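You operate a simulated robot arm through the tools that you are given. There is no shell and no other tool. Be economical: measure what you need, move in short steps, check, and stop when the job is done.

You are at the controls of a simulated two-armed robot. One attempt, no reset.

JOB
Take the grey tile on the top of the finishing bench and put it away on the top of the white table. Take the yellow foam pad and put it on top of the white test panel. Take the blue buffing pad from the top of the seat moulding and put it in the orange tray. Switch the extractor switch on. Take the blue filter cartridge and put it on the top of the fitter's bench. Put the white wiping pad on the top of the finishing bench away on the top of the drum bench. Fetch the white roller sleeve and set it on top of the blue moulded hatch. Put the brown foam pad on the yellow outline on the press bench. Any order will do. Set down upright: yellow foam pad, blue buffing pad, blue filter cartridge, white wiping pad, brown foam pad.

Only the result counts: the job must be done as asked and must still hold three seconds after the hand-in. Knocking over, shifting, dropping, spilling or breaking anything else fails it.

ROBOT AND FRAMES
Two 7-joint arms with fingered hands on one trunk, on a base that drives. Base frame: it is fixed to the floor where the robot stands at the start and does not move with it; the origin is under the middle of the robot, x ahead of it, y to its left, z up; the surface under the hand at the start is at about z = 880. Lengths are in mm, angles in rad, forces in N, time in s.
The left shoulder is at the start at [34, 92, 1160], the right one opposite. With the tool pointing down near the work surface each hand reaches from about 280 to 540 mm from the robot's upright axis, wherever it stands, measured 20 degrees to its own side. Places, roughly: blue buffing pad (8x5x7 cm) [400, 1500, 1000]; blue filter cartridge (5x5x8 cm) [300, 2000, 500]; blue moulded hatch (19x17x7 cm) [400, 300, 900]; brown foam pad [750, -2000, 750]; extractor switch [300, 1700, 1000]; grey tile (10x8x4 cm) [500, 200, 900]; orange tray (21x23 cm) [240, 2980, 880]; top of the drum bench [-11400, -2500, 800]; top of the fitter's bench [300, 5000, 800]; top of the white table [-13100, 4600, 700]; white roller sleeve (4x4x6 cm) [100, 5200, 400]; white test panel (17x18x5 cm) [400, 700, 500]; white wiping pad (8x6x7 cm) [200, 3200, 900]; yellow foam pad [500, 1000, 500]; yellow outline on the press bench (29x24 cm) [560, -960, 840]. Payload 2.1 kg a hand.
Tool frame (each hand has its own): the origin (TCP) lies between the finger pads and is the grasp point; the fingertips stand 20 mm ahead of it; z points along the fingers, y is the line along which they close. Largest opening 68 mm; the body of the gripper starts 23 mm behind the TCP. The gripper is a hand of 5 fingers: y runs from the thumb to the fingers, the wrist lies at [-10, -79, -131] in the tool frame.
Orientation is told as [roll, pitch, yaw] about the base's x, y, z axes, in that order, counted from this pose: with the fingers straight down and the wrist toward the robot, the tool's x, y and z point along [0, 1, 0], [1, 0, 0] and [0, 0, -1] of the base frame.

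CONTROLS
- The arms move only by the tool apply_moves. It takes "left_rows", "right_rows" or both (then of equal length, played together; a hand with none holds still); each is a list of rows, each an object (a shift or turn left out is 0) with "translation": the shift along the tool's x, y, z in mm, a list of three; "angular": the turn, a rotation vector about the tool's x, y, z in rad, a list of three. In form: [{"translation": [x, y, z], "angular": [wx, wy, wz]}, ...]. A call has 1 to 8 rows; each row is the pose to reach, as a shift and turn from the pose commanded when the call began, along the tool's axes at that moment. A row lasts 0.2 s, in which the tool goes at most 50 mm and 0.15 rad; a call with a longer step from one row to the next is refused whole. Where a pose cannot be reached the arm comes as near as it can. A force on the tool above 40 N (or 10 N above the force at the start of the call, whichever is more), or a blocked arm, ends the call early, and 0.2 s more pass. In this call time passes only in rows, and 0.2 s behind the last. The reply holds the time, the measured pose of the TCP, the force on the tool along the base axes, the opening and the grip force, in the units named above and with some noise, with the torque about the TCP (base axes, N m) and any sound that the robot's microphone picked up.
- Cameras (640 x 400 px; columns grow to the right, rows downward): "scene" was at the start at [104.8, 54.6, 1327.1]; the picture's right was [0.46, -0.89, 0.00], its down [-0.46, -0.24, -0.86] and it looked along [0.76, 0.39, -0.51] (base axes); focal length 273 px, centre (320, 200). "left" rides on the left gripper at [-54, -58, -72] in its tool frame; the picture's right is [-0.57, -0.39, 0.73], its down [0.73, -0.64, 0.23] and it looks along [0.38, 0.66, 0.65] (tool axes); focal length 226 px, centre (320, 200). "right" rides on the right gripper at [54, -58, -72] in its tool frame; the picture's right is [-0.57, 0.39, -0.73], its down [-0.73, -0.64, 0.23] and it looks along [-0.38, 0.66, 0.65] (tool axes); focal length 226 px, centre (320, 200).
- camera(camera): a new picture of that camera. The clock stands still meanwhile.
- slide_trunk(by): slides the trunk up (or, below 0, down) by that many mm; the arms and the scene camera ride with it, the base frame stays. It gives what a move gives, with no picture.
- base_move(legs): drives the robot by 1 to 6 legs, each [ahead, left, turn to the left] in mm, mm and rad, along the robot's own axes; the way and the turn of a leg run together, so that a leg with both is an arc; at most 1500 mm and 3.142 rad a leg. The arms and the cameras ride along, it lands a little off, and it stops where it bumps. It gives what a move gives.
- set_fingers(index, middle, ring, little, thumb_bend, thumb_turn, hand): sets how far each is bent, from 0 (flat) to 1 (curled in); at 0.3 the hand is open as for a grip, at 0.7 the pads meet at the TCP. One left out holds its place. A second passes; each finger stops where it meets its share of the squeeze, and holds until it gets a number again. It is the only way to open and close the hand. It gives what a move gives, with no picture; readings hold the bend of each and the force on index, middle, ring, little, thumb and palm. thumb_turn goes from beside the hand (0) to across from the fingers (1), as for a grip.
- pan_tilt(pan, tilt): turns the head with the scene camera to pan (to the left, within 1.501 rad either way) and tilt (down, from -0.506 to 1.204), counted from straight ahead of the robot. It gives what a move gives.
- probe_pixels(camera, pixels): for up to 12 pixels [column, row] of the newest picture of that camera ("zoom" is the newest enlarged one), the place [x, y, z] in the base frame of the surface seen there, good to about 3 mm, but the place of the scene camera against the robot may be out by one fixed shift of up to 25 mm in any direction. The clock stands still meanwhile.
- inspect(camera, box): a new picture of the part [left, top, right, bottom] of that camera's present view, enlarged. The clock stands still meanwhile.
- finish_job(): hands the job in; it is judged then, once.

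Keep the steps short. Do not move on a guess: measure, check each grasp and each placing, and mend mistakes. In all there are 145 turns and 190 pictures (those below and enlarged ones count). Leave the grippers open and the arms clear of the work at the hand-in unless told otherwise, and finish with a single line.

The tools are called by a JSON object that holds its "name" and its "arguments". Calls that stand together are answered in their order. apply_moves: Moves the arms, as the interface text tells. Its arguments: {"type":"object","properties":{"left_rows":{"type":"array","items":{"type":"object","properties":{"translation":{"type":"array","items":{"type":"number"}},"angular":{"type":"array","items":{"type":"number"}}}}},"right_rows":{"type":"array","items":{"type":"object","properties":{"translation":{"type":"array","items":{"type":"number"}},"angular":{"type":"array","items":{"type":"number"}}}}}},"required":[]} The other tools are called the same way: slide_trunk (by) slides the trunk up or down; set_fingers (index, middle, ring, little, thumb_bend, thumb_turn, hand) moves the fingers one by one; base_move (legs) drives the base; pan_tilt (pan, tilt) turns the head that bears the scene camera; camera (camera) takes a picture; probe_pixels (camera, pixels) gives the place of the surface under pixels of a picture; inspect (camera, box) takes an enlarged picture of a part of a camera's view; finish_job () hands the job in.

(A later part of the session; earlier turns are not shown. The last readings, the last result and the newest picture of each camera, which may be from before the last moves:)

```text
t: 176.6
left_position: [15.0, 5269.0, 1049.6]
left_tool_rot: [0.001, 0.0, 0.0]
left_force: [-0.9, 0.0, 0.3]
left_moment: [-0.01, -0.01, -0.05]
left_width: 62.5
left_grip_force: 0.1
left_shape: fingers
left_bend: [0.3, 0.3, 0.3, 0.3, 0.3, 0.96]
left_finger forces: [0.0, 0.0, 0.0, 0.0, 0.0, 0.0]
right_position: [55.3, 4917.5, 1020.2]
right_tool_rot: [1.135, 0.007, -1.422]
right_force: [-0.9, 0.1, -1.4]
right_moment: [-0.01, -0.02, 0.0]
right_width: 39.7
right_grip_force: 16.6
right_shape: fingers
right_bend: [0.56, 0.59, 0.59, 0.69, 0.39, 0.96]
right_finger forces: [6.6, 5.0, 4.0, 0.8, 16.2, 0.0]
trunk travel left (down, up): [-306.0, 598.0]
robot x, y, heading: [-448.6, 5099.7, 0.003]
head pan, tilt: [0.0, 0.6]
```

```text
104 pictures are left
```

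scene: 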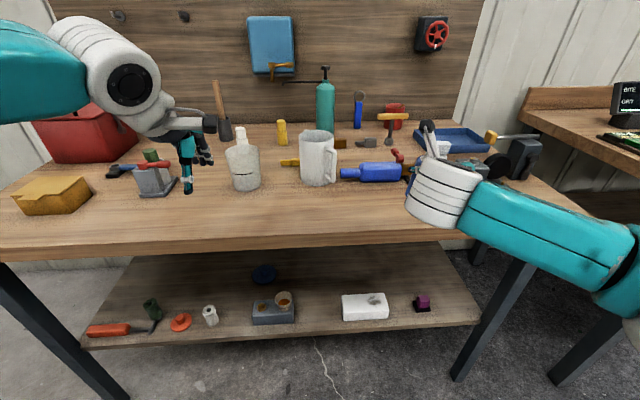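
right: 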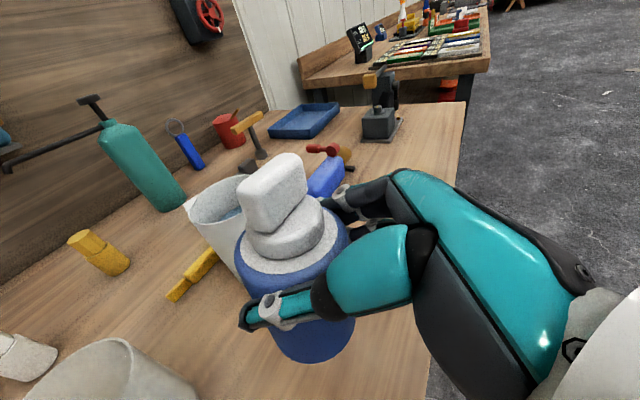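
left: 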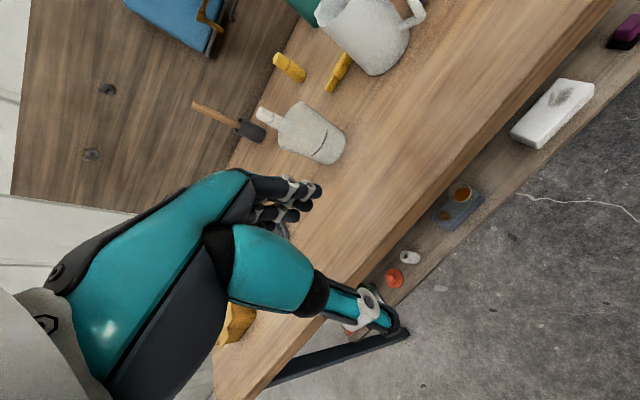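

Cartridge upright above a clear spot. Lower.

{"name": "apply_moves", "arguments": {"right_rows": [{"translation": [-36, 0, 17]}, {"translation": [-72, 0, 34]}, {"translation": [-92, 0, 43]}]}}

{"name": "apply_moves", "arguments": {"right_rows": [{"translation": [-3, 0, 1.4]}, {"translation": [-6, 0, 2.8]}, {"translation": [-9, 0, 4.2]}, {"translation": [-12, 0, 5.6]}, {"translation": [-15, 0, 7]}]}}

{"name": "camera", "arguments": {"camera": "right"}}

```text
t: 177.4
left_position: [14.6, 5269.6, 1049.7]
left_tool_rot: [0.001, 0.0, 0.0]
left_force: [0.9, -0.4, 0.3]
left_moment: [0.0, 0.01, 0.01]
left_width: 62.4
left_grip_force: 0.1
left_shape: fingers
left_bend: [0.3, 0.3, 0.3, 0.3, 0.3, 0.96]
left_finger forces: [0.0, 0.0, 0.0, 0.0, 0.0, 0.1]
right_position: [55.3, 4918.9, 918.3]
right_tool_rot: [1.132, 0.008, -1.421]
right_force: [-0.2, 0.2, -0.4]
right_moment: [-0.01, 0.0, 0.01]
right_width: 39.6
right_grip_force: 16.5
right_shape: fingers
right_bend: [0.56, 0.59, 0.6, 0.69, 0.39, 0.96]
right_finger forces: [6.5, 5.1, 4.0, 0.9, 16.0, 0.0]
trunk travel left (down, up): [-306.0, 598.0]
robot x, y, heading: [-445.2, 5100.3, 0.002]
head pan, tilt: [0.0, 0.6]
```

```text
t: 178.6
left_position: [12.7, 5268.6, 1051.1]
left_tool_rot: [-0.003, -0.002, 0.0]
left_force: [-0.1, 0.3, 0.5]
left_moment: [-0.01, -0.01, -0.01]
left_width: 62.4
left_grip_force: 0.1
left_shape: fingers
left_bend: [0.3, 0.3, 0.3, 0.3, 0.3, 0.96]
left_finger forces: [0.0, 0.1, 0.1, 0.1, 0.0, 0.0]
right_position: [54.2, 4919.8, 904.2]
right_tool_rot: [1.137, 0.004, -1.421]
right_force: [0.2, 0.2, 21.0]
right_moment: [-0.09, -0.19, 0.03]
right_width: 39.9
right_grip_force: 16.2
right_shape: fingers
right_bend: [0.56, 0.6, 0.6, 0.69, 0.39, 0.92]
right_finger forces: [5.3, 5.0, 4.1, 0.5, 17.2, 0.0]
trunk travel left (down, up): [-306.0, 598.0]
robot x, y, heading: [-444.0, 5103.2, -0.001]
head pan, tilt: [0.0, 0.6]
```

```text
103 pictures are left
```

right: 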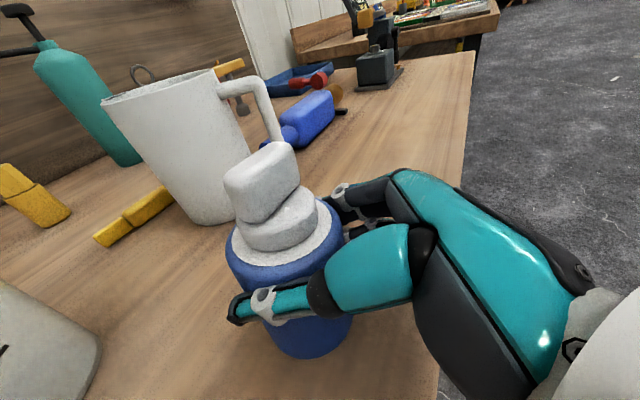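

Contact. Ease, open, withdraw level.

{"name": "apply_moves", "arguments": {"right_rows": [{"translation": [2.5, 0, -1]}]}}

{"name": "set_fingers", "arguments": {"hand": "right", "index": 0.2, "middle": 0.2, "ring": 0.2, "little": 0.2, "thumb_bend": 0.2, "thumb_turn": 0.98}}

{"name": "base_move", "arguments": {"legs": [[-180, 0, 0]]}}

{"name": "camera", "arguments": {"camera": "right"}}

{"name": "camera", "arguments": {"camera": "scene"}}

```text
t: 179.0
left_position: [13.6, 5271.3, 1050.3]
left_tool_rot: [-0.001, 0.0, 0.0]
left_force: [0.0, -0.1, 0.3]
left_moment: [0.0, -0.03, 0.03]
left_width: 62.4
left_grip_force: 0.1
left_shape: fingers
left_bend: [0.3, 0.3, 0.3, 0.3, 0.3, 0.96]
left_finger forces: [0.0, 0.1, 0.0, 0.0, 0.0, 0.1]
right_position: [54.4, 4919.3, 906.2]
right_tool_rot: [1.135, 0.007, -1.422]
right_force: [0.5, -0.7, 14.0]
right_moment: [-0.04, -0.13, 0.01]
right_width: 40.0
right_grip_force: 16.4
right_shape: fingers
right_bend: [0.56, 0.6, 0.6, 0.7, 0.39, 0.92]
right_finger forces: [5.6, 5.3, 4.4, 0.4, 16.6, 0.1]
trunk travel left (down, up): [-306.0, 598.0]
robot x, y, heading: [-446.9, 5104.3, 0.002]
head pan, tilt: [0.0, 0.6]
```

```text
t: 180.0
left_position: [14.2, 5268.7, 1050.5]
left_tool_rot: [0.0, 0.001, 0.0]
left_force: [-0.3, 0.1, 0.6]
left_moment: [-0.01, 0.0, 0.01]
left_width: 62.4
left_grip_force: 0.1
left_shape: fingers
left_bend: [0.3, 0.3, 0.3, 0.3, 0.3, 0.96]
left_finger forces: [0.0, 0.0, 0.0, 0.0, 0.0, 0.0]
right_position: [54.8, 4918.4, 904.1]
right_tool_rot: [1.132, 0.006, -1.421]
right_force: [-0.6, -0.2, -0.1]
right_moment: [-0.02, -0.01, 0.02]
right_width: 77.6
right_grip_force: 0.4
right_shape: fingers
right_bend: [0.2, 0.2, 0.2, 0.2, 0.2, 0.95]
right_finger forces: [0.1, 0.0, 0.0, 0.0, 0.3, 0.0]
trunk travel left (down, up): [-306.0, 598.0]
robot x, y, heading: [-444.3, 5099.0, 0.002]
head pan, tilt: [0.0, 0.6]
```

```text
t: 181.5
left_position: [-164.8, 5268.8, 1049.8]
left_tool_rot: [-0.002, 0.001, -0.001]
left_force: [-1.1, 0.1, -0.1]
left_moment: [0.01, 0.01, -0.04]
left_width: 62.5
left_grip_force: 0.1
left_shape: fingers
left_bend: [0.3, 0.3, 0.3, 0.3, 0.3, 0.96]
left_finger forces: [0.0, 0.0, 0.0, 0.0, 0.0, 0.1]
right_position: [-124.6, 4919.2, 904.8]
right_tool_rot: [1.133, 0.007, -1.421]
right_force: [0.1, 0.9, -0.6]
right_moment: [-0.01, 0.06, 0.02]
right_width: 77.5
right_grip_force: 0.0
right_shape: fingers
right_bend: [0.2, 0.2, 0.2, 0.2, 0.2, 0.95]
right_finger forces: [0.0, 0.0, 0.0, 0.0, 0.0, 0.0]
trunk travel left (down, up): [-306.0, 598.0]
robot x, y, heading: [-624.4, 5101.4, 0.001]
head pan, tilt: [0.0, 0.6]
```

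```text
102 pictures are left
```

right: 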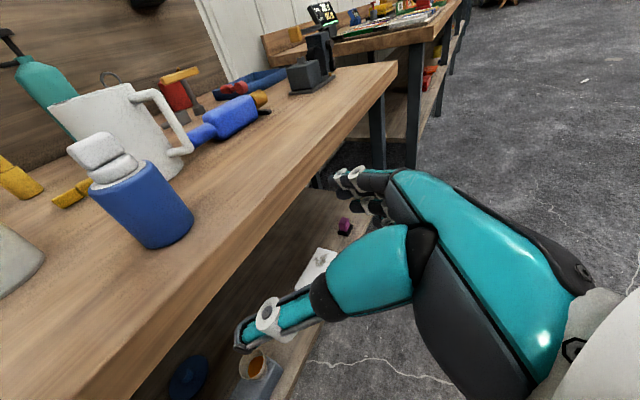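

```text
101 pictures are left
```

scene: 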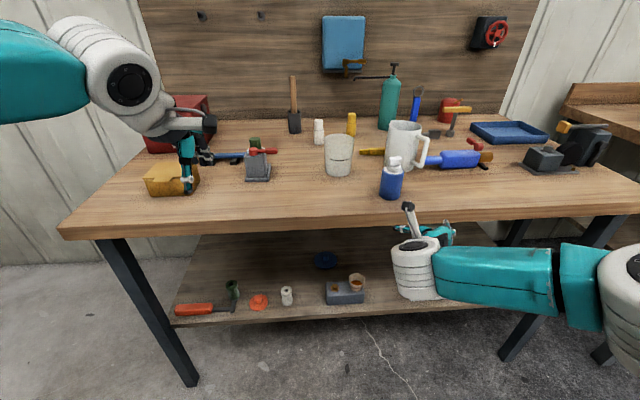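

Cartridge stands on the fitter's bench. Tuck the left hand back, lower the trunk fully and move in front of the sleeve (≈[88,5203], z 385–445).

{"name": "apply_moves", "arguments": {"left_rows": [{"translation": [27, -35, -2]}, {"translation": [54, -70, -4]}, {"translation": [81, -105, -6]}, {"translation": [108, -140, -8]}, {"translation": [135, -175, -10]}, {"translation": [162, -209, -10]}]}}

{"name": "slide_trunk", "arguments": {"by": -306}}

{"name": "base_move", "arguments": {"legs": [[0, 275, 0]]}}

{"name": "apply_moves", "arguments": {"right_rows": [{"translation": [-40, 0, 20]}, {"translation": [-80, 0, 40]}, {"translation": [-115, 0, 57]}, {"translation": [-145, 0, 72]}]}}

{"name": "camera", "arguments": {"camera": "right"}}

```text
t: 182.9
left_position: [-373.0, 5429.9, 1060.1]
left_tool_rot: [0.001, 0.0, 0.0]
left_force: [0.3, 0.0, 0.7]
left_moment: [0.0, 0.01, -0.03]
left_width: 62.7
left_grip_force: 0.2
left_shape: fingers
left_bend: [0.3, 0.3, 0.3, 0.3, 0.3, 0.96]
left_finger forces: [0.0, 0.0, 0.0, 0.0, 0.0, 0.1]
right_position: [-123.1, 4920.2, 905.0]
right_tool_rot: [1.134, 0.007, -1.42]
right_force: [-0.1, 0.7, 0.7]
right_moment: [-0.02, 0.0, 0.01]
right_width: 77.7
right_grip_force: 0.1
right_shape: fingers
right_bend: [0.2, 0.2, 0.2, 0.2, 0.2, 0.95]
right_finger forces: [0.0, 0.0, 0.1, 0.1, 0.0, 0.0]
trunk travel left (down, up): [-306.0, 598.0]
robot x, y, heading: [-621.0, 5103.2, -0.003]
head pan, tilt: [0.0, 0.6]
```

```text
t: 185.9
left_position: [-372.5, 5431.0, 753.9]
left_tool_rot: [-0.001, 0.001, 0.0]
left_force: [-0.4, 0.0, -0.5]
left_moment: [0.01, -0.02, 0.0]
left_width: 62.5
left_grip_force: 0.0
left_shape: fingers
left_bend: [0.3, 0.3, 0.3, 0.3, 0.3, 0.96]
left_finger forces: [0.1, 0.0, 0.0, 0.1, 0.1, 0.0]
right_position: [-123.4, 4918.9, 600.3]
right_tool_rot: [1.134, 0.006, -1.42]
right_force: [-0.2, 0.6, 0.6]
right_moment: [0.02, 0.03, 0.0]
right_width: 77.8
right_grip_force: 0.1
right_shape: fingers
right_bend: [0.2, 0.2, 0.2, 0.2, 0.2, 0.95]
right_finger forces: [0.0, 0.0, 0.0, 0.0, 0.1, 0.0]
trunk travel left (down, up): [0.0, 904.0]
robot x, y, heading: [-626.4, 5102.8, -0.001]
head pan, tilt: [0.0, 0.6]
```

```text
t: 187.9
left_position: [-373.4, 5705.3, 753.6]
left_tool_rot: [0.0, 0.0, 0.0]
left_force: [-0.6, -0.1, -0.5]
left_moment: [0.03, -0.05, -0.01]
left_width: 62.3
left_grip_force: 0.2
left_shape: fingers
left_bend: [0.3, 0.3, 0.3, 0.3, 0.3, 0.96]
left_finger forces: [0.0, 0.0, 0.0, 0.0, 0.1, 0.0]
right_position: [-123.5, 5193.4, 599.5]
right_tool_rot: [1.133, 0.007, -1.42]
right_force: [-0.2, -0.1, 0.5]
right_moment: [-0.01, 0.01, -0.01]
right_width: 77.6
right_grip_force: 0.1
right_shape: fingers
right_bend: [0.2, 0.2, 0.2, 0.2, 0.2, 0.95]
right_finger forces: [0.0, 0.0, 0.0, 0.0, 0.1, 0.0]
trunk travel left (down, up): [0.0, 904.0]
robot x, y, heading: [-621.1, 5377.7, -0.003]
head pan, tilt: [0.0, 0.6]
```

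```text
t: 188.9
left_position: [-373.6, 5704.3, 753.0]
left_tool_rot: [0.001, 0.0, 0.002]
left_force: [-0.4, 0.1, 0.0]
left_moment: [-0.01, -0.06, 0.02]
left_width: 62.5
left_grip_force: 0.0
left_shape: fingers
left_bend: [0.3, 0.3, 0.3, 0.3, 0.3, 0.96]
left_finger forces: [0.0, 0.0, 0.0, 0.0, 0.1, 0.0]
right_position: [-119.0, 5194.6, 436.4]
right_tool_rot: [1.134, 0.007, -1.421]
right_force: [-0.5, 0.5, 0.4]
right_moment: [0.02, 0.01, -0.04]
right_width: 77.7
right_grip_force: 0.1
right_shape: fingers
right_bend: [0.2, 0.2, 0.2, 0.2, 0.2, 0.95]
right_finger forces: [0.0, 0.0, 0.0, 0.0, 0.1, 0.1]
trunk travel left (down, up): [0.0, 904.0]
robot x, y, heading: [-622.7, 5379.0, -0.002]
head pan, tilt: [0.0, 0.6]
```

```text
100 pictures are left
```

right: 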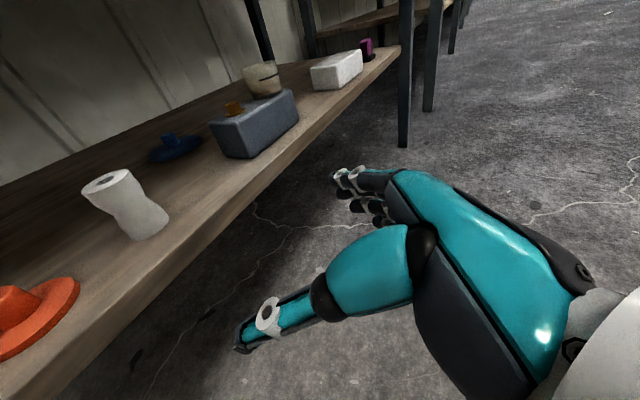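

{"name": "inspect", "arguments": {"camera": "right", "box": [60, 150, 190, 250]}}

{"name": "probe_pixels", "arguments": {"camera": "right", "pixels": [[90, 190], [130, 180], [108, 183], [115, 210], [140, 195], [135, 235], [166, 218], [150, 215], [80, 290], [180, 230], [225, 130]]}}

```text
4.00 times, centred on (125, 200) of right
```

zoom: 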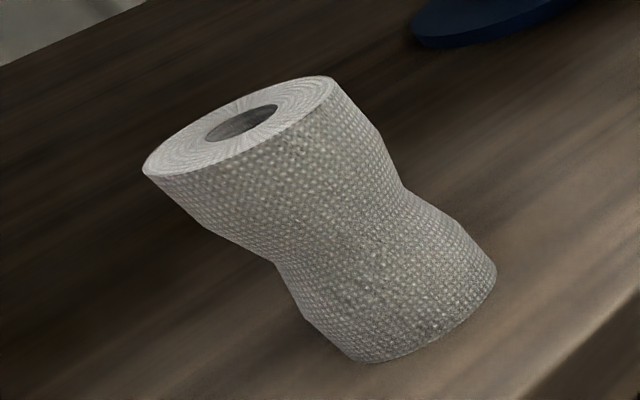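

```text
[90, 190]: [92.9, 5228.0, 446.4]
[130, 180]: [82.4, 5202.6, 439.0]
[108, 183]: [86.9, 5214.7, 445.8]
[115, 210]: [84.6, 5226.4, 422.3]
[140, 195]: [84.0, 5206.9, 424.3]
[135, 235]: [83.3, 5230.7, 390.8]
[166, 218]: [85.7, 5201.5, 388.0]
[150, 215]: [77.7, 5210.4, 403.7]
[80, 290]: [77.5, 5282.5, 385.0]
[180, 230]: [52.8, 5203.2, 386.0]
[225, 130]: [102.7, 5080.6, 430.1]
```

Sleeve axis ≈(99,5215), z 386–447. Drive in to a pre-grasp 65 mm short.

{"name": "base_move", "arguments": {"legs": [[147, 10, 0.002]]}}

{"name": "camera", "arguments": {"camera": "right"}}

```text
t: 190.2
left_position: [-226.1, 5715.3, 754.5]
left_tool_rot: [-0.001, -0.001, 0.001]
left_force: [0.9, -0.7, 0.1]
left_moment: [-0.01, -0.02, 0.0]
left_width: 62.5
left_grip_force: 0.1
left_shape: fingers
left_bend: [0.3, 0.3, 0.3, 0.3, 0.3, 0.96]
left_finger forces: [0.0, 0.0, 0.1, 0.1, 0.0, 0.0]
right_position: [27.6, 5204.3, 437.3]
right_tool_rot: [1.133, 0.008, -1.419]
right_force: [0.6, -0.2, 0.6]
right_moment: [0.0, 0.01, -0.05]
right_width: 77.6
right_grip_force: 0.0
right_shape: fingers
right_bend: [0.2, 0.2, 0.2, 0.2, 0.2, 0.95]
right_finger forces: [0.0, 0.1, 0.0, 0.0, 0.0, 0.0]
trunk travel left (down, up): [0.0, 904.0]
robot x, y, heading: [-477.1, 5386.0, -0.0]
head pan, tilt: [0.0, 0.6]
```

```text
98 pictures are left
```

right: 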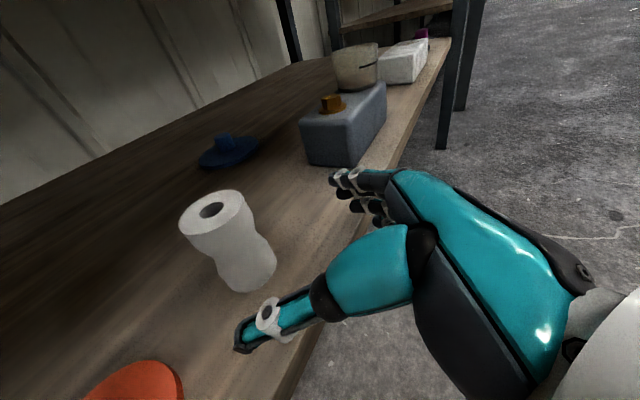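

{"name": "probe_pixels", "arguments": {"camera": "right", "pixels": [[182, 222], [212, 198], [240, 195], [207, 232], [228, 240], [210, 250], [248, 235], [245, 270], [224, 278], [273, 260], [290, 270]]}}

```text
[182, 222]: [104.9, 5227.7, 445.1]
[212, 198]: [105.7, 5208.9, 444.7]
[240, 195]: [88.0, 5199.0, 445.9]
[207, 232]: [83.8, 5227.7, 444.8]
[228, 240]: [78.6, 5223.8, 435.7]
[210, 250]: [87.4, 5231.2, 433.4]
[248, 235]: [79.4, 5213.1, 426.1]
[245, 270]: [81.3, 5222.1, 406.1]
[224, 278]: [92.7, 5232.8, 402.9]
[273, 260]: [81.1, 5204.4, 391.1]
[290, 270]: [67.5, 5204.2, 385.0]
```

Aligned. Base forward 52 mm, then check.

{"name": "base_move", "arguments": {"legs": [[54, 8, 0]]}}

{"name": "apply_moves", "arguments": {"right_rows": [{"translation": [-4, 0, 5]}, {"translation": [-7, 0, 8]}]}}

{"name": "camera", "arguments": {"camera": "right"}}

```text
t: 191.2
left_position: [-172.9, 5722.8, 754.5]
left_tool_rot: [0.0, -0.001, 0.001]
left_force: [0.1, -0.6, 0.4]
left_moment: [0.04, 0.02, -0.02]
left_width: 62.5
left_grip_force: 0.1
left_shape: fingers
left_bend: [0.3, 0.3, 0.3, 0.3, 0.3, 0.96]
left_finger forces: [0.0, 0.0, 0.0, 0.0, 0.1, 0.0]
right_position: [81.7, 5212.8, 437.4]
right_tool_rot: [1.132, 0.006, -1.418]
right_force: [-1.2, 0.3, -0.4]
right_moment: [0.0, 0.0, -0.01]
right_width: 77.6
right_grip_force: 0.1
right_shape: fingers
right_bend: [0.2, 0.2, 0.2, 0.2, 0.2, 0.95]
right_finger forces: [0.1, 0.1, 0.0, 0.0, 0.0, 0.0]
trunk travel left (down, up): [0.0, 904.0]
robot x, y, heading: [-420.8, 5396.8, -0.0]
head pan, tilt: [0.0, 0.6]
```

```text
t: 191.8
left_position: [-172.3, 5723.2, 754.0]
left_tool_rot: [0.001, 0.0, 0.001]
left_force: [-0.5, 0.1, 1.2]
left_moment: [0.01, -0.03, 0.02]
left_width: 62.4
left_grip_force: 0.1
left_shape: fingers
left_bend: [0.3, 0.3, 0.3, 0.3, 0.3, 0.96]
left_finger forces: [0.0, 0.0, 0.0, 0.1, 0.0, 0.0]
right_position: [85.7, 5213.7, 427.5]
right_tool_rot: [1.133, 0.008, -1.419]
right_force: [0.0, -0.3, -0.1]
right_moment: [0.01, 0.02, -0.04]
right_width: 77.6
right_grip_force: 0.2
right_shape: fingers
right_bend: [0.2, 0.2, 0.2, 0.2, 0.2, 0.95]
right_finger forces: [0.0, 0.0, 0.0, 0.0, 0.1, 0.0]
trunk travel left (down, up): [0.0, 904.0]
robot x, y, heading: [-424.5, 5390.0, 0.004]
head pan, tilt: [0.0, 0.6]
```

```text
97 pictures are left
```

right: 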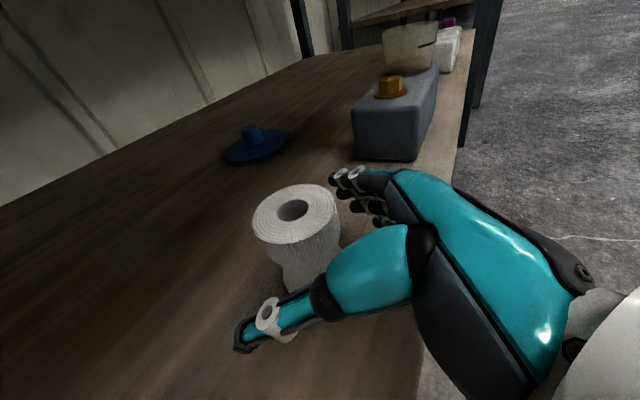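

{"name": "set_fingers", "arguments": {"hand": "right", "index": 0.75, "middle": 0.75, "ring": 0.75, "little": 0.75, "thumb_bend": 0.75}}

{"name": "apply_moves", "arguments": {"right_rows": [{"translation": [36, 0, -17]}, {"translation": [72, 0, -34]}, {"translation": [100, 0, -50]}]}}

{"name": "camera", "arguments": {"camera": "right"}}

```text
t: 192.8
left_position: [-172.4, 5724.0, 753.1]
left_tool_rot: [0.0, 0.002, 0.002]
left_force: [0.8, 0.2, -0.3]
left_moment: [0.03, 0.01, -0.03]
left_width: 62.4
left_grip_force: 0.0
left_shape: fingers
left_bend: [0.3, 0.3, 0.3, 0.3, 0.3, 0.96]
left_finger forces: [0.1, 0.1, 0.0, 0.0, 0.1, 0.1]
right_position: [86.1, 5214.5, 427.5]
right_tool_rot: [1.132, 0.007, -1.419]
right_force: [-0.7, -0.2, -0.1]
right_moment: [0.02, 0.01, -0.01]
right_width: 24.5
right_grip_force: 13.2
right_shape: fingers
right_bend: [0.73, 0.72, 0.73, 0.75, 0.35, 0.94]
right_finger forces: [5.0, 4.4, 4.6, 0.1, 13.0, 0.1]
trunk travel left (down, up): [0.0, 904.0]
robot x, y, heading: [-420.4, 5396.1, -0.002]
head pan, tilt: [0.0, 0.6]
```

```text
t: 193.6
left_position: [-172.9, 5722.5, 754.6]
left_tool_rot: [0.0, 0.002, 0.002]
left_force: [0.3, 0.2, 0.4]
left_moment: [0.0, 0.0, -0.01]
left_width: 62.7
left_grip_force: 0.1
left_shape: fingers
left_bend: [0.3, 0.3, 0.3, 0.3, 0.3, 0.96]
left_finger forces: [0.1, 0.1, 0.1, 0.0, 0.1, 0.1]
right_position: [84.2, 5212.5, 539.0]
right_tool_rot: [1.133, 0.007, -1.419]
right_force: [-0.3, -0.1, -1.4]
right_moment: [0.01, 0.0, 0.04]
right_width: 24.3
right_grip_force: 13.4
right_shape: fingers
right_bend: [0.73, 0.73, 0.73, 0.75, 0.35, 0.94]
right_finger forces: [5.0, 4.3, 4.5, 0.0, 12.9, 0.0]
trunk travel left (down, up): [0.0, 904.0]
robot x, y, heading: [-422.6, 5396.5, -0.001]
head pan, tilt: [0.0, 0.6]
```

```text
96 pictures are left
```

right: 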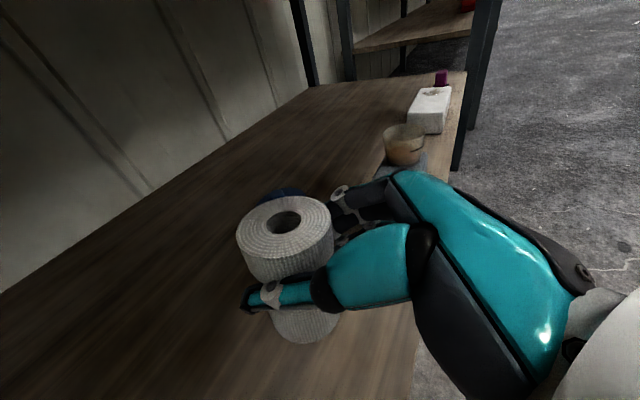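

Sleeve held upright. Back out, raise, and drive to the white wiping pad in the green tray.

{"name": "base_move", "arguments": {"legs": [[-250, 0, 0]]}}

{"name": "slide_trunk", "arguments": {"by": 400}}

{"name": "base_move", "arguments": {"legs": [[0, -1200, 0], [0, -1160, 0], [100, 0, 0]]}}

{"name": "camera", "arguments": {"camera": "scene"}}

{"name": "camera", "arguments": {"camera": "left"}}

```text
t: 195.4
left_position: [-423.0, 5723.1, 753.3]
left_tool_rot: [0.0, 0.002, 0.001]
left_force: [-0.2, -0.5, 0.4]
left_moment: [-0.03, -0.04, 0.01]
left_width: 62.6
left_grip_force: 0.0
left_shape: fingers
left_bend: [0.3, 0.3, 0.3, 0.3, 0.3, 0.96]
left_finger forces: [0.0, 0.0, 0.0, 0.1, 0.0, 0.0]
right_position: [-167.6, 5212.7, 538.7]
right_tool_rot: [1.133, 0.006, -1.418]
right_force: [-0.4, 0.6, -0.5]
right_moment: [-0.02, 0.01, -0.01]
right_width: 24.2
right_grip_force: 13.3
right_shape: fingers
right_bend: [0.73, 0.73, 0.73, 0.75, 0.35, 0.94]
right_finger forces: [5.0, 4.2, 4.3, 0.0, 12.8, 0.0]
trunk travel left (down, up): [0.0, 904.0]
robot x, y, heading: [-673.4, 5392.5, 0.004]
head pan, tilt: [0.0, 0.6]
```

```text
t: 199.2
left_position: [-422.6, 5723.0, 1153.3]
left_tool_rot: [0.0, 0.001, 0.002]
left_force: [0.2, -0.2, -0.8]
left_moment: [0.02, -0.02, 0.01]
left_width: 62.5
left_grip_force: 0.1
left_shape: fingers
left_bend: [0.3, 0.3, 0.3, 0.3, 0.3, 0.96]
left_finger forces: [0.0, 0.0, 0.0, 0.1, 0.0, 0.0]
right_position: [-166.3, 5212.6, 938.2]
right_tool_rot: [1.133, 0.006, -1.418]
right_force: [-0.6, -0.7, -0.7]
right_moment: [0.0, 0.01, 0.01]
right_width: 23.9
right_grip_force: 13.4
right_shape: fingers
right_bend: [0.73, 0.73, 0.73, 0.75, 0.35, 0.94]
right_finger forces: [4.9, 4.3, 4.3, 0.0, 12.7, 0.0]
trunk travel left (down, up): [-400.0, 504.0]
robot x, y, heading: [-672.0, 5390.5, 0.004]
head pan, tilt: [0.0, 0.6]
```

```text
t: 211.5
left_position: [-323.7, 3365.8, 1154.7]
left_tool_rot: [-0.001, 0.004, -0.004]
left_force: [0.0, 0.0, 0.2]
left_moment: [-0.04, -0.01, 0.0]
left_width: 62.3
left_grip_force: 0.0
left_shape: fingers
left_bend: [0.3, 0.3, 0.3, 0.3, 0.3, 0.96]
left_finger forces: [0.0, 0.0, 0.1, 0.0, 0.1, 0.1]
right_position: [-73.2, 2854.5, 938.7]
right_tool_rot: [1.133, 0.007, -1.426]
right_force: [-0.4, -0.6, -0.9]
right_moment: [0.02, 0.01, 0.01]
right_width: 24.0
right_grip_force: 13.2
right_shape: fingers
right_bend: [0.73, 0.73, 0.73, 0.75, 0.35, 0.94]
right_finger forces: [5.1, 4.2, 4.4, 0.0, 12.7, 0.0]
trunk travel left (down, up): [-400.0, 504.0]
robot x, y, heading: [-578.0, 3038.1, -0.003]
head pan, tilt: [0.0, 0.6]
```

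```text
95 pictures are left
```

scene: 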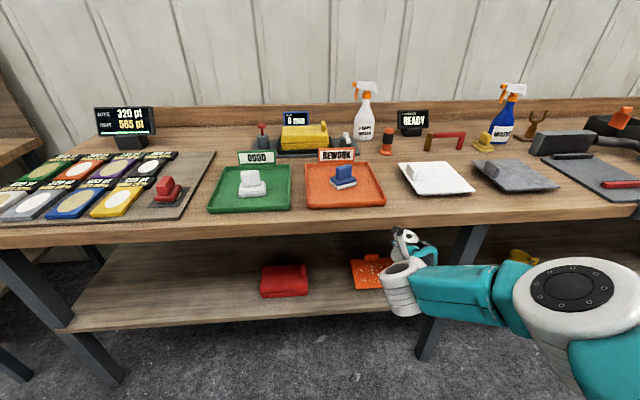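

```text
94 pictures are left
```

left: 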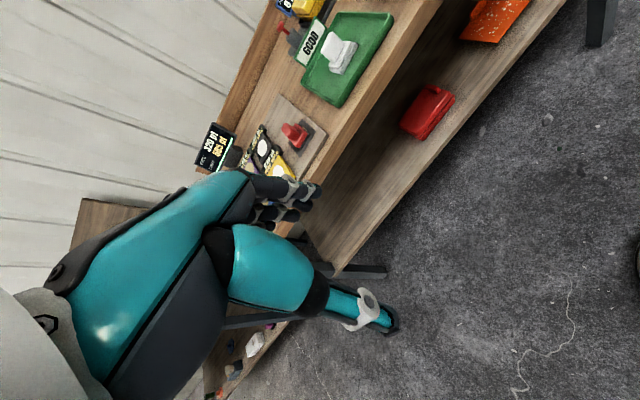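

Raise the right hand 150 mm for clearance, and measure the pad.

{"name": "apply_moves", "arguments": {"right_rows": [{"translation": [36, 0, -17]}, {"translation": [72, 0, -34]}, {"translation": [109, 0, -51]}, {"translation": [136, 0, -64]}]}}

{"name": "inspect", "arguments": {"camera": "left", "box": [300, 10, 400, 110]}}

{"name": "probe_pixels", "arguments": {"camera": "left", "pixels": [[338, 42], [330, 55], [352, 55], [345, 65], [327, 38], [350, 85], [390, 20], [340, 105], [305, 85]]}}

{"name": "probe_pixels", "arguments": {"camera": "scene", "pixels": [[243, 175], [259, 174], [250, 183], [240, 195], [265, 192], [252, 172], [230, 200], [345, 173]]}}

```text
t: 212.5
left_position: [-325.9, 3366.7, 1153.3]
left_tool_rot: [0.001, 0.001, -0.005]
left_force: [0.1, 0.9, 0.6]
left_moment: [-0.02, 0.01, 0.0]
left_width: 62.5
left_grip_force: 0.0
left_shape: fingers
left_bend: [0.3, 0.3, 0.3, 0.3, 0.3, 0.96]
left_finger forces: [0.0, 0.1, 0.0, 0.1, 0.1, 0.1]
right_position: [-74.0, 2852.3, 1090.0]
right_tool_rot: [1.133, 0.007, -1.426]
right_force: [-0.1, -0.6, 0.2]
right_moment: [0.0, 0.0, 0.03]
right_width: 24.0
right_grip_force: 12.5
right_shape: fingers
right_bend: [0.73, 0.73, 0.73, 0.75, 0.35, 0.95]
right_finger forces: [5.0, 4.2, 4.3, 0.0, 12.7, 0.0]
trunk travel left (down, up): [-400.0, 504.0]
robot x, y, heading: [-577.4, 3040.6, -0.005]
head pan, tilt: [0.0, 0.6]
```

```text
4.00 times, centred on (350, 60) of left
```

zoom: 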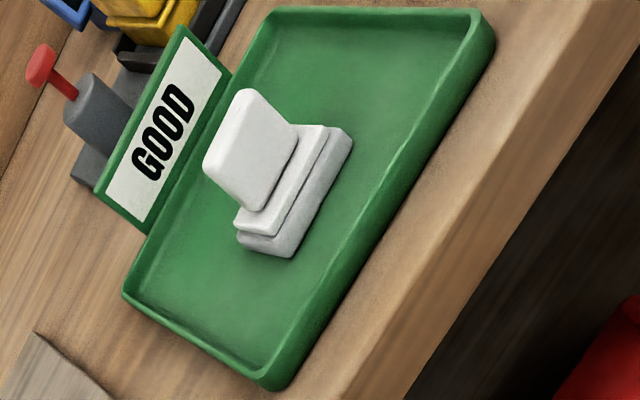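

```text
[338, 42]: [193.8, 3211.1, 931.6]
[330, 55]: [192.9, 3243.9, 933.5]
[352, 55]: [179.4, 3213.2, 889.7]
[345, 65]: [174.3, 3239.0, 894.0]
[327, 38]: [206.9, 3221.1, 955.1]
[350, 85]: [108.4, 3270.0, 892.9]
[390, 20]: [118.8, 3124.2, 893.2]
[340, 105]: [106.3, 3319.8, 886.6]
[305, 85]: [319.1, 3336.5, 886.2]
```

```text
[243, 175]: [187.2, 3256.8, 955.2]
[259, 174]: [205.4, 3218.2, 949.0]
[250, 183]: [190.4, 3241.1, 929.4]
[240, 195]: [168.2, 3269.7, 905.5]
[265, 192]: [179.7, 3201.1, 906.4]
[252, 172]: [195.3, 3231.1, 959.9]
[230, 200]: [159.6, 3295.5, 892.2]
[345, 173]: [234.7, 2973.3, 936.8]
```

{"name": "base_move", "arguments": {"legs": [[317, 18, 0.004]]}}

{"name": "apply_moves", "arguments": {"left_rows": [{"translation": [-28, 35, 5]}, {"translation": [-56, 70, 15]}, {"translation": [-84, 105, 35]}, {"translation": [-112, 140, 60]}, {"translation": [-135, 160, 90]}]}}

{"name": "camera", "arguments": {"camera": "left"}}

```text
t: 214.7
left_position: [-7.7, 3383.3, 1153.4]
left_tool_rot: [0.001, 0.001, 0.0]
left_force: [0.4, 0.6, 0.9]
left_moment: [0.0, 0.01, -0.01]
left_width: 62.6
left_grip_force: 0.0
left_shape: fingers
left_bend: [0.3, 0.3, 0.3, 0.3, 0.3, 0.96]
left_finger forces: [0.1, 0.0, 0.1, 0.0, 0.1, 0.1]
right_position: [247.4, 2873.1, 1088.7]
right_tool_rot: [1.132, 0.005, -1.422]
right_force: [0.0, 0.5, -0.5]
right_moment: [0.0, -0.02, -0.01]
right_width: 24.3
right_grip_force: 13.2
right_shape: fingers
right_bend: [0.73, 0.73, 0.73, 0.75, 0.35, 0.95]
right_finger forces: [5.1, 4.2, 4.3, 0.0, 12.6, 0.1]
trunk travel left (down, up): [-400.0, 504.0]
robot x, y, heading: [-258.3, 3054.4, -0.004]
head pan, tilt: [0.0, 0.6]
```

```text
refused: row 4 steps farther than a row can; nothing moved
```

```text
92 pictures are left
```

left: 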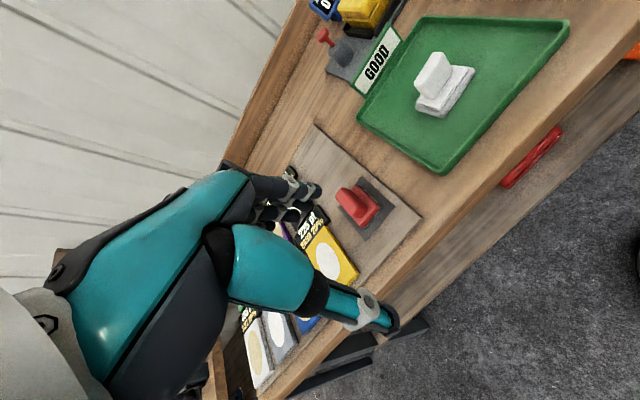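

{"name": "apply_moves", "arguments": {"left_rows": [{"translation": [-27, 32, 5]}, {"translation": [-54, 64, 15]}, {"translation": [-81, 96, 35]}, {"translation": [-108, 128, 57]}, {"translation": [-125, 150, 80]}, {"translation": [-135, 160, 95]}]}}

{"name": "camera", "arguments": {"camera": "left"}}

```text
t: 216.1
left_position: [151.6, 3248.4, 1058.7]
left_tool_rot: [-0.001, 0.002, 0.0]
left_force: [0.4, -1.1, -0.4]
left_moment: [-0.01, 0.01, -0.01]
left_width: 62.7
left_grip_force: 0.0
left_shape: fingers
left_bend: [0.3, 0.3, 0.3, 0.3, 0.3, 0.96]
left_finger forces: [0.0, 0.0, 0.0, 0.0, 0.0, 0.0]
right_position: [248.1, 2871.6, 1089.6]
right_tool_rot: [1.134, 0.006, -1.422]
right_force: [-0.6, 0.6, -1.4]
right_moment: [-0.02, -0.01, 0.0]
right_width: 24.0
right_grip_force: 12.2
right_shape: fingers
right_bend: [0.73, 0.73, 0.73, 0.75, 0.35, 0.95]
right_finger forces: [5.0, 4.2, 4.4, 0.0, 12.6, 0.0]
trunk travel left (down, up): [-400.0, 504.0]
robot x, y, heading: [-257.0, 3055.7, -0.005]
head pan, tilt: [0.0, 0.6]
```

```text
91 pictures are left
```

left: 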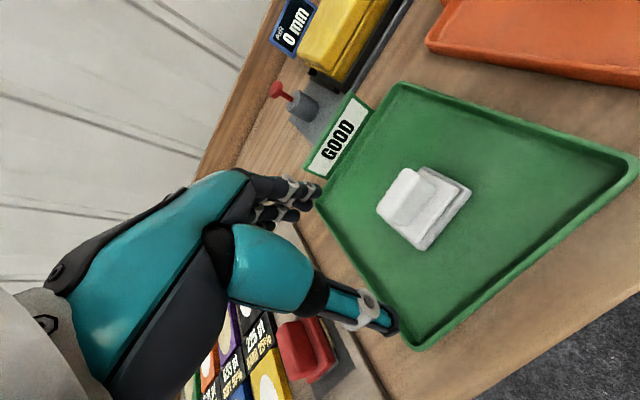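

{"name": "inspect", "arguments": {"camera": "left", "box": [360, 150, 488, 260]}}

{"name": "probe_pixels", "arguments": {"camera": "zoom", "pixels": [[100, 210], [140, 260], [215, 90], [290, 130], [160, 180], [200, 120], [250, 200], [190, 280], [310, 340], [460, 140], [240, 150], [400, 60]]}}

```text
3.64 times, centred on (424, 205) of left
```

zoom: 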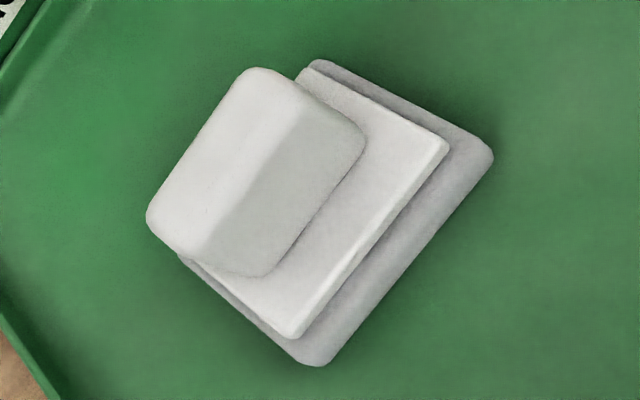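

```text
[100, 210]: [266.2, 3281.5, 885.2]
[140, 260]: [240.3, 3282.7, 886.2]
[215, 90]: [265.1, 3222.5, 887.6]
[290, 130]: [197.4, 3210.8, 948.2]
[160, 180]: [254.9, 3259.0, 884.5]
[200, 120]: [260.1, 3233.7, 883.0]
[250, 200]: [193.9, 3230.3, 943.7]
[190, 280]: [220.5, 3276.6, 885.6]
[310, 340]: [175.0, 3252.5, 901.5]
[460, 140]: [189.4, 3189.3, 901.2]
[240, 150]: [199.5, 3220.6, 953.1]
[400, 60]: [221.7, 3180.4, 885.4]
```

{"name": "probe_pixels", "arguments": {"camera": "zoom", "pixels": [[170, 205], [160, 220], [235, 90], [270, 85], [210, 230], [295, 110], [215, 160], [240, 265], [345, 150], [290, 220], [190, 190]]}}

```text
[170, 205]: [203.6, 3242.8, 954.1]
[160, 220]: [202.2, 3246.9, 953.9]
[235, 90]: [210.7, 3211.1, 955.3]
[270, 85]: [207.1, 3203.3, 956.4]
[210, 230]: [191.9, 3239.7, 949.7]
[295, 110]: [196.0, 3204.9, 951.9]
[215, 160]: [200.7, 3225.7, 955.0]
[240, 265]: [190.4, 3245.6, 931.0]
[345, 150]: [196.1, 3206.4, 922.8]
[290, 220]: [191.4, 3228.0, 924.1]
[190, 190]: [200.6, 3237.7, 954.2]
```

Handle centre ≈(201,3226), top 955, yaw ≈10°. Align and descend.

{"name": "apply_moves", "arguments": {"left_rows": [{"translation": [-11, 25, 10], "angular": [0, 0, -0.08]}, {"translation": [-22, 50, 20], "angular": [0, 0, -0.16]}, {"translation": [-22, 50, 60], "angular": [0, 0, -0.16]}, {"translation": [-22, 50, 100], "angular": [0, 0, -0.16]}, {"translation": [-22, 50, 127], "angular": [0, 0, -0.16]}]}}

{"name": "camera", "arguments": {"camera": "left"}}

```text
t: 217.3
left_position: [182.7, 3237.4, 949.5]
left_tool_rot: [-0.002, 0.001, 0.158]
left_force: [0.5, 0.0, 0.7]
left_moment: [0.0, -0.01, 0.0]
left_width: 63.0
left_grip_force: 0.2
left_shape: fingers
left_bend: [0.3, 0.3, 0.3, 0.3, 0.3, 0.96]
left_finger forces: [0.5, 0.0, 0.0, 0.1, 0.0, 0.1]
left hand out of reach, approached as far as the arm can: row 4, 5
right_position: [247.6, 2872.7, 1089.5]
right_tool_rot: [1.134, 0.007, -1.422]
right_force: [-0.2, 0.6, -0.7]
right_moment: [0.0, -0.01, -0.01]
right_width: 24.2
right_grip_force: 12.9
right_shape: fingers
right_bend: [0.73, 0.73, 0.73, 0.75, 0.35, 0.95]
right_finger forces: [5.1, 4.2, 4.2, 0.0, 12.7, 0.1]
trunk travel left (down, up): [-400.0, 504.0]
robot x, y, heading: [-259.1, 3053.5, -0.003]
head pan, tilt: [0.0, 0.6]
```

```text
89 pictures are left
```

left: 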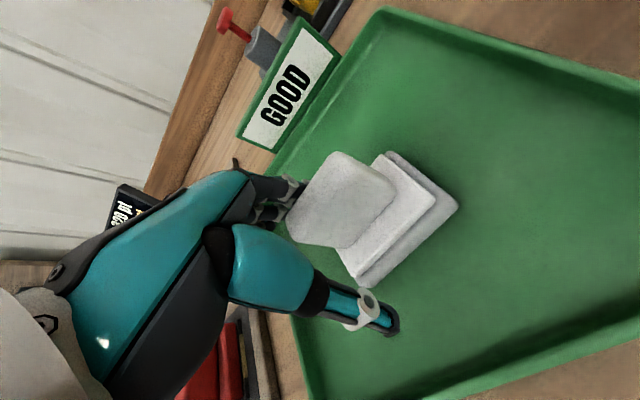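

Arm floor again; lift, lower the trunk 60 mm, then re-descend.

{"name": "apply_moves", "arguments": {"left_rows": [{"translation": [0, 0, -40]}, {"translation": [-8, 19, -70]}]}}

{"name": "slide_trunk", "arguments": {"by": -65}}

{"name": "camera", "arguments": {"camera": "left"}}

```text
t: 217.9
left_position: [202.9, 3232.1, 1020.4]
left_tool_rot: [0.0, 0.0, 0.157]
left_force: [-0.5, 0.3, 0.3]
left_moment: [0.0, -0.04, 0.01]
left_width: 62.6
left_grip_force: 0.2
left_shape: fingers
left_bend: [0.3, 0.3, 0.3, 0.3, 0.3, 0.96]
left_finger forces: [0.0, 0.1, 0.0, 0.0, 0.0, 0.1]
right_position: [248.0, 2871.2, 1089.6]
right_tool_rot: [1.132, 0.008, -1.422]
right_force: [-0.5, -0.1, -0.4]
right_moment: [-0.02, 0.02, -0.01]
right_width: 24.6
right_grip_force: 12.9
right_shape: fingers
right_bend: [0.73, 0.73, 0.73, 0.75, 0.35, 0.95]
right_finger forces: [5.0, 4.2, 4.3, 0.0, 12.6, 0.0]
trunk travel left (down, up): [-400.0, 504.0]
robot x, y, heading: [-263.3, 3052.1, -0.005]
head pan, tilt: [0.0, 0.6]
```

```text
t: 218.9
left_position: [203.4, 3232.3, 953.5]
left_tool_rot: [0.0, 0.001, 0.156]
left_force: [-0.7, 1.6, -0.4]
left_moment: [-0.01, 0.0, -0.02]
left_width: 62.6
left_grip_force: 0.1
left_shape: fingers
left_bend: [0.3, 0.3, 0.3, 0.3, 0.3, 0.96]
left_finger forces: [0.0, 0.0, 0.0, 0.0, 0.0, 0.0]
right_position: [246.0, 2872.7, 1025.0]
right_tool_rot: [1.135, 0.01, -1.421]
right_force: [-0.5, 0.1, -1.3]
right_moment: [-0.03, -0.01, 0.02]
right_width: 24.2
right_grip_force: 13.3
right_shape: fingers
right_bend: [0.73, 0.73, 0.73, 0.75, 0.35, 0.95]
right_finger forces: [5.0, 4.1, 4.3, 0.0, 12.6, 0.1]
trunk travel left (down, up): [-335.0, 569.0]
robot x, y, heading: [-259.5, 3055.6, -0.009]
head pan, tilt: [0.0, 0.6]
```

```text
88 pictures are left
```

left: 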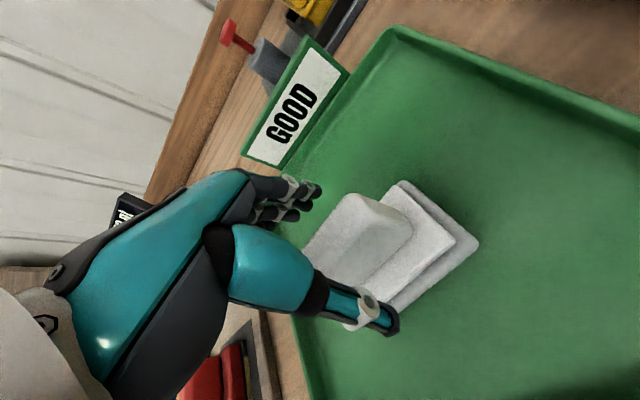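

{"name": "probe_pixels", "arguments": {"camera": "left", "pixels": [[355, 195], [380, 205], [365, 215], [345, 205], [400, 215], [380, 235], [410, 235]]}}

{"name": "apply_moves", "arguments": {"left_rows": [{"translation": [-5, -1, 12]}, {"translation": [-5, -1, 23]}]}}

{"name": "camera", "arguments": {"camera": "left"}}

```text
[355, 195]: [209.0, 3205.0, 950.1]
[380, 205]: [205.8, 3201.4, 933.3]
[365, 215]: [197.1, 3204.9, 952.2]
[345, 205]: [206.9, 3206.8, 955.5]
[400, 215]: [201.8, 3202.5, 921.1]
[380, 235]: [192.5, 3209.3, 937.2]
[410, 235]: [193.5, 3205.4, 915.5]
```

```text
t: 219.5
left_position: [202.2, 3227.1, 930.4]
left_tool_rot: [0.0, 0.0, 0.157]
left_force: [-0.2, 0.8, -0.5]
left_moment: [0.02, 0.0, -0.01]
left_width: 62.8
left_grip_force: 0.0
left_shape: fingers
left_bend: [0.3, 0.3, 0.3, 0.3, 0.3, 0.96]
left_finger forces: [0.0, 0.0, 0.1, 0.0, 0.0, 0.0]
right_position: [247.9, 2871.1, 1025.3]
right_tool_rot: [1.132, 0.006, -1.422]
right_force: [0.2, -0.5, -1.0]
right_moment: [0.0, -0.02, 0.01]
right_width: 24.2
right_grip_force: 12.7
right_shape: fingers
right_bend: [0.73, 0.73, 0.73, 0.75, 0.35, 0.95]
right_finger forces: [5.0, 4.1, 4.3, 0.1, 12.5, 0.0]
trunk travel left (down, up): [-335.0, 569.0]
robot x, y, heading: [-258.3, 3054.7, -0.003]
head pan, tilt: [0.0, 0.6]
```

```text
87 pictures are left
```

left: 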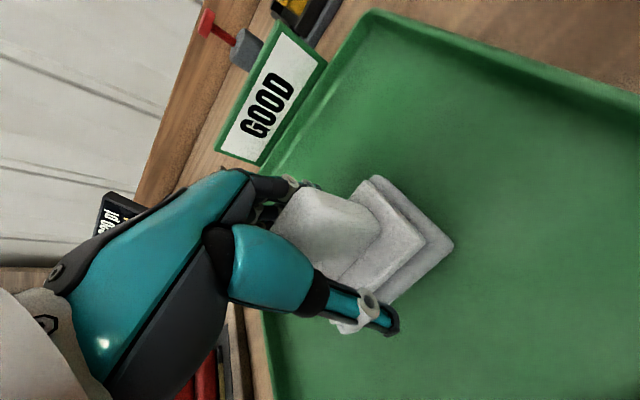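

Handle is between the fingers; close and lift.

{"name": "set_fingers", "arguments": {"hand": "left", "index": 0.85, "middle": 0.85, "ring": 0.85, "little": 0.85, "thumb_bend": 0.85}}

{"name": "apply_moves", "arguments": {"left_rows": [{"translation": [0, 0, -40]}, {"translation": [0, 0, -80]}, {"translation": [0, 0, -120]}]}}

{"name": "camera", "arguments": {"camera": "left"}}

```text
t: 220.5
left_position: [203.2, 3227.2, 932.0]
left_tool_rot: [0.0, 0.0, 0.158]
left_force: [1.6, 1.2, 4.4]
left_moment: [0.27, 0.01, -0.04]
left_width: 11.4
left_grip_force: 32.5
left_shape: fingers
left_bend: [0.77, 0.81, 0.82, 0.84, 0.62, 0.92]
left_finger forces: [7.9, 9.1, 7.4, 3.9, 36.3, 0.0]
right_position: [246.9, 2871.8, 1024.7]
right_tool_rot: [1.136, 0.006, -1.424]
right_force: [0.6, 0.8, -1.6]
right_moment: [-0.01, -0.03, 0.04]
right_width: 24.2
right_grip_force: 12.9
right_shape: fingers
right_bend: [0.73, 0.73, 0.73, 0.75, 0.35, 0.95]
right_finger forces: [4.9, 4.2, 4.2, 0.0, 12.6, 0.0]
trunk travel left (down, up): [-335.0, 569.0]
robot x, y, heading: [-259.8, 3057.4, -0.001]
head pan, tilt: [0.0, 0.6]
```

```text
t: 221.3
left_position: [200.8, 3227.1, 1051.7]
left_tool_rot: [0.0, 0.001, 0.157]
left_force: [-0.3, -0.6, -0.3]
left_moment: [0.0, -0.01, 0.0]
left_width: 11.8
left_grip_force: 22.5
left_shape: fingers
left_bend: [0.78, 0.82, 0.83, 0.85, 0.62, 0.91]
left_finger forces: [7.9, 7.4, 5.2, 0.6, 24.4, 0.0]
right_position: [246.3, 2872.0, 1024.5]
right_tool_rot: [1.133, 0.008, -1.424]
right_force: [-1.0, -0.4, -0.4]
right_moment: [-0.01, -0.01, 0.03]
right_width: 24.0
right_grip_force: 13.4
right_shape: fingers
right_bend: [0.73, 0.73, 0.73, 0.75, 0.35, 0.95]
right_finger forces: [4.9, 4.1, 4.3, 0.0, 12.5, 0.1]
trunk travel left (down, up): [-335.0, 569.0]
robot x, y, heading: [-259.1, 3055.1, -0.007]
head pan, tilt: [0.0, 0.6]
```

```text
86 pictures are left
```

left: 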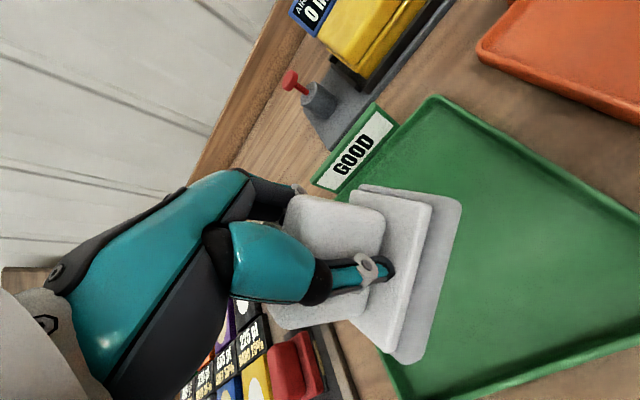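

Wiping pad held. Drive to the blue hatch with the sleeve.

{"name": "base_move", "arguments": {"legs": [[-330, 0, 0.005], [0, -1300, 0], [0, -1260, 0]]}}

{"name": "pan_tilt", "arguments": {"pan": 0.0, "tilt": 0.55}}

{"name": "camera", "arguments": {"camera": "scene"}}

{"name": "camera", "arguments": {"camera": "right"}}

```text
t: 235.6
left_position: [-112.1, 668.6, 1050.7]
left_tool_rot: [-0.001, 0.001, 0.181]
left_force: [-0.2, -0.1, 0.6]
left_moment: [0.0, -0.03, 0.02]
left_width: 11.6
left_grip_force: 23.3
left_shape: fingers
left_bend: [0.78, 0.82, 0.83, 0.85, 0.62, 0.91]
left_finger forces: [7.7, 7.4, 5.3, 0.5, 24.5, 0.0]
right_position: [-58.8, 314.2, 1024.7]
right_tool_rot: [1.132, 0.007, -1.401]
right_force: [-0.1, -0.6, -0.1]
right_moment: [-0.03, 0.01, 0.0]
right_width: 23.9
right_grip_force: 13.0
right_shape: fingers
right_bend: [0.73, 0.73, 0.73, 0.75, 0.35, 0.95]
right_finger forces: [4.9, 4.1, 4.2, 0.1, 12.4, 0.1]
trunk travel left (down, up): [-335.0, 569.0]
robot x, y, heading: [-566.5, 485.6, 0.018]
head pan, tilt: [0.0, 0.6]
```

```text
t: 236.2
left_position: [-112.7, 668.4, 1051.5]
left_tool_rot: [-0.002, 0.002, 0.181]
left_force: [0.1, 0.4, -0.7]
left_moment: [-0.03, -0.03, 0.0]
left_width: 11.9
left_grip_force: 22.9
left_shape: fingers
left_bend: [0.78, 0.82, 0.83, 0.85, 0.62, 0.91]
left_finger forces: [7.9, 7.4, 5.3, 0.4, 24.5, 0.0]
right_position: [-59.4, 313.0, 1023.0]
right_tool_rot: [1.134, 0.007, -1.401]
right_force: [0.4, 0.3, -0.4]
right_moment: [0.0, 0.0, -0.03]
right_width: 24.3
right_grip_force: 13.4
right_shape: fingers
right_bend: [0.73, 0.73, 0.73, 0.75, 0.35, 0.95]
right_finger forces: [5.1, 4.1, 4.0, 0.0, 12.5, 0.0]
trunk travel left (down, up): [-335.0, 569.0]
robot x, y, heading: [-569.8, 486.1, 0.019]
head pan, tilt: [0.0, 0.55]
```

```text
85 pictures are left
```

scene: 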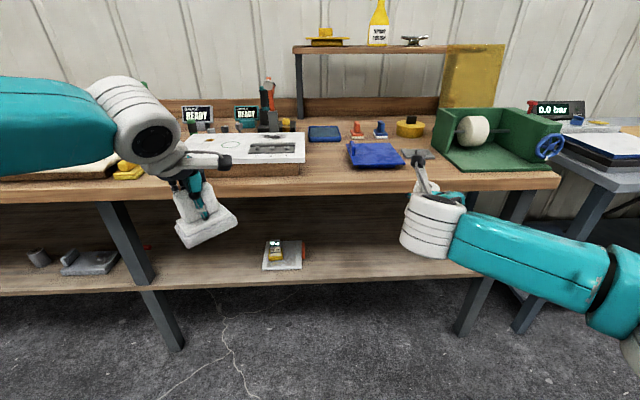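

```text
84 pictures are left
```

right: 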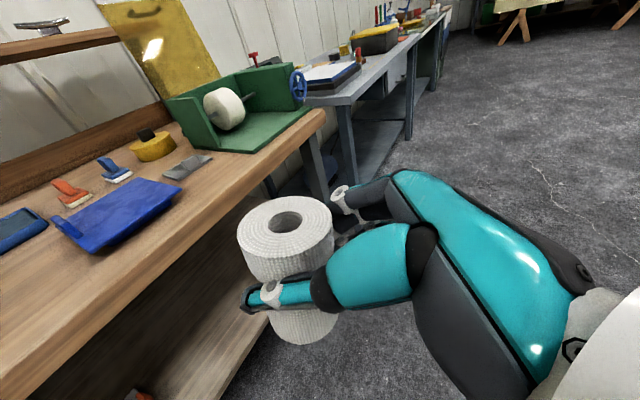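

{"name": "base_move", "arguments": {"legs": [[360, 2, -0.018]]}}

{"name": "camera", "arguments": {"camera": "right"}}

```text
t: 238.6
left_position: [253.7, 663.8, 1052.7]
left_tool_rot: [-0.001, 0.003, 0.159]
left_force: [0.1, -0.1, -1.0]
left_moment: [-0.03, -0.04, 0.03]
left_width: 11.8
left_grip_force: 23.2
left_shape: fingers
left_bend: [0.78, 0.82, 0.83, 0.85, 0.62, 0.91]
left_finger forces: [7.9, 7.4, 5.1, 0.5, 24.5, 0.0]
right_position: [297.9, 307.7, 1024.1]
right_tool_rot: [1.131, 0.008, -1.421]
right_force: [0.6, -1.0, 0.8]
right_moment: [-0.01, -0.01, 0.0]
right_width: 24.2
right_grip_force: 13.5
right_shape: fingers
right_bend: [0.73, 0.73, 0.73, 0.75, 0.35, 0.95]
right_finger forces: [5.0, 4.2, 4.2, 0.0, 12.5, 0.0]
trunk travel left (down, up): [-335.0, 569.0]
robot x, y, heading: [-205.6, 487.7, -0.003]
head pan, tilt: [0.0, 0.55]
```

```text
83 pictures are left
```

right: 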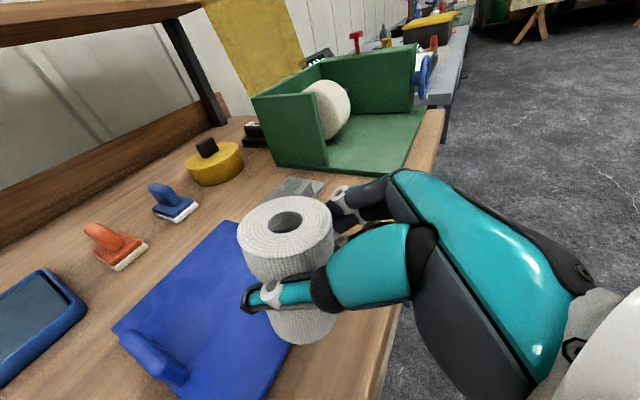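

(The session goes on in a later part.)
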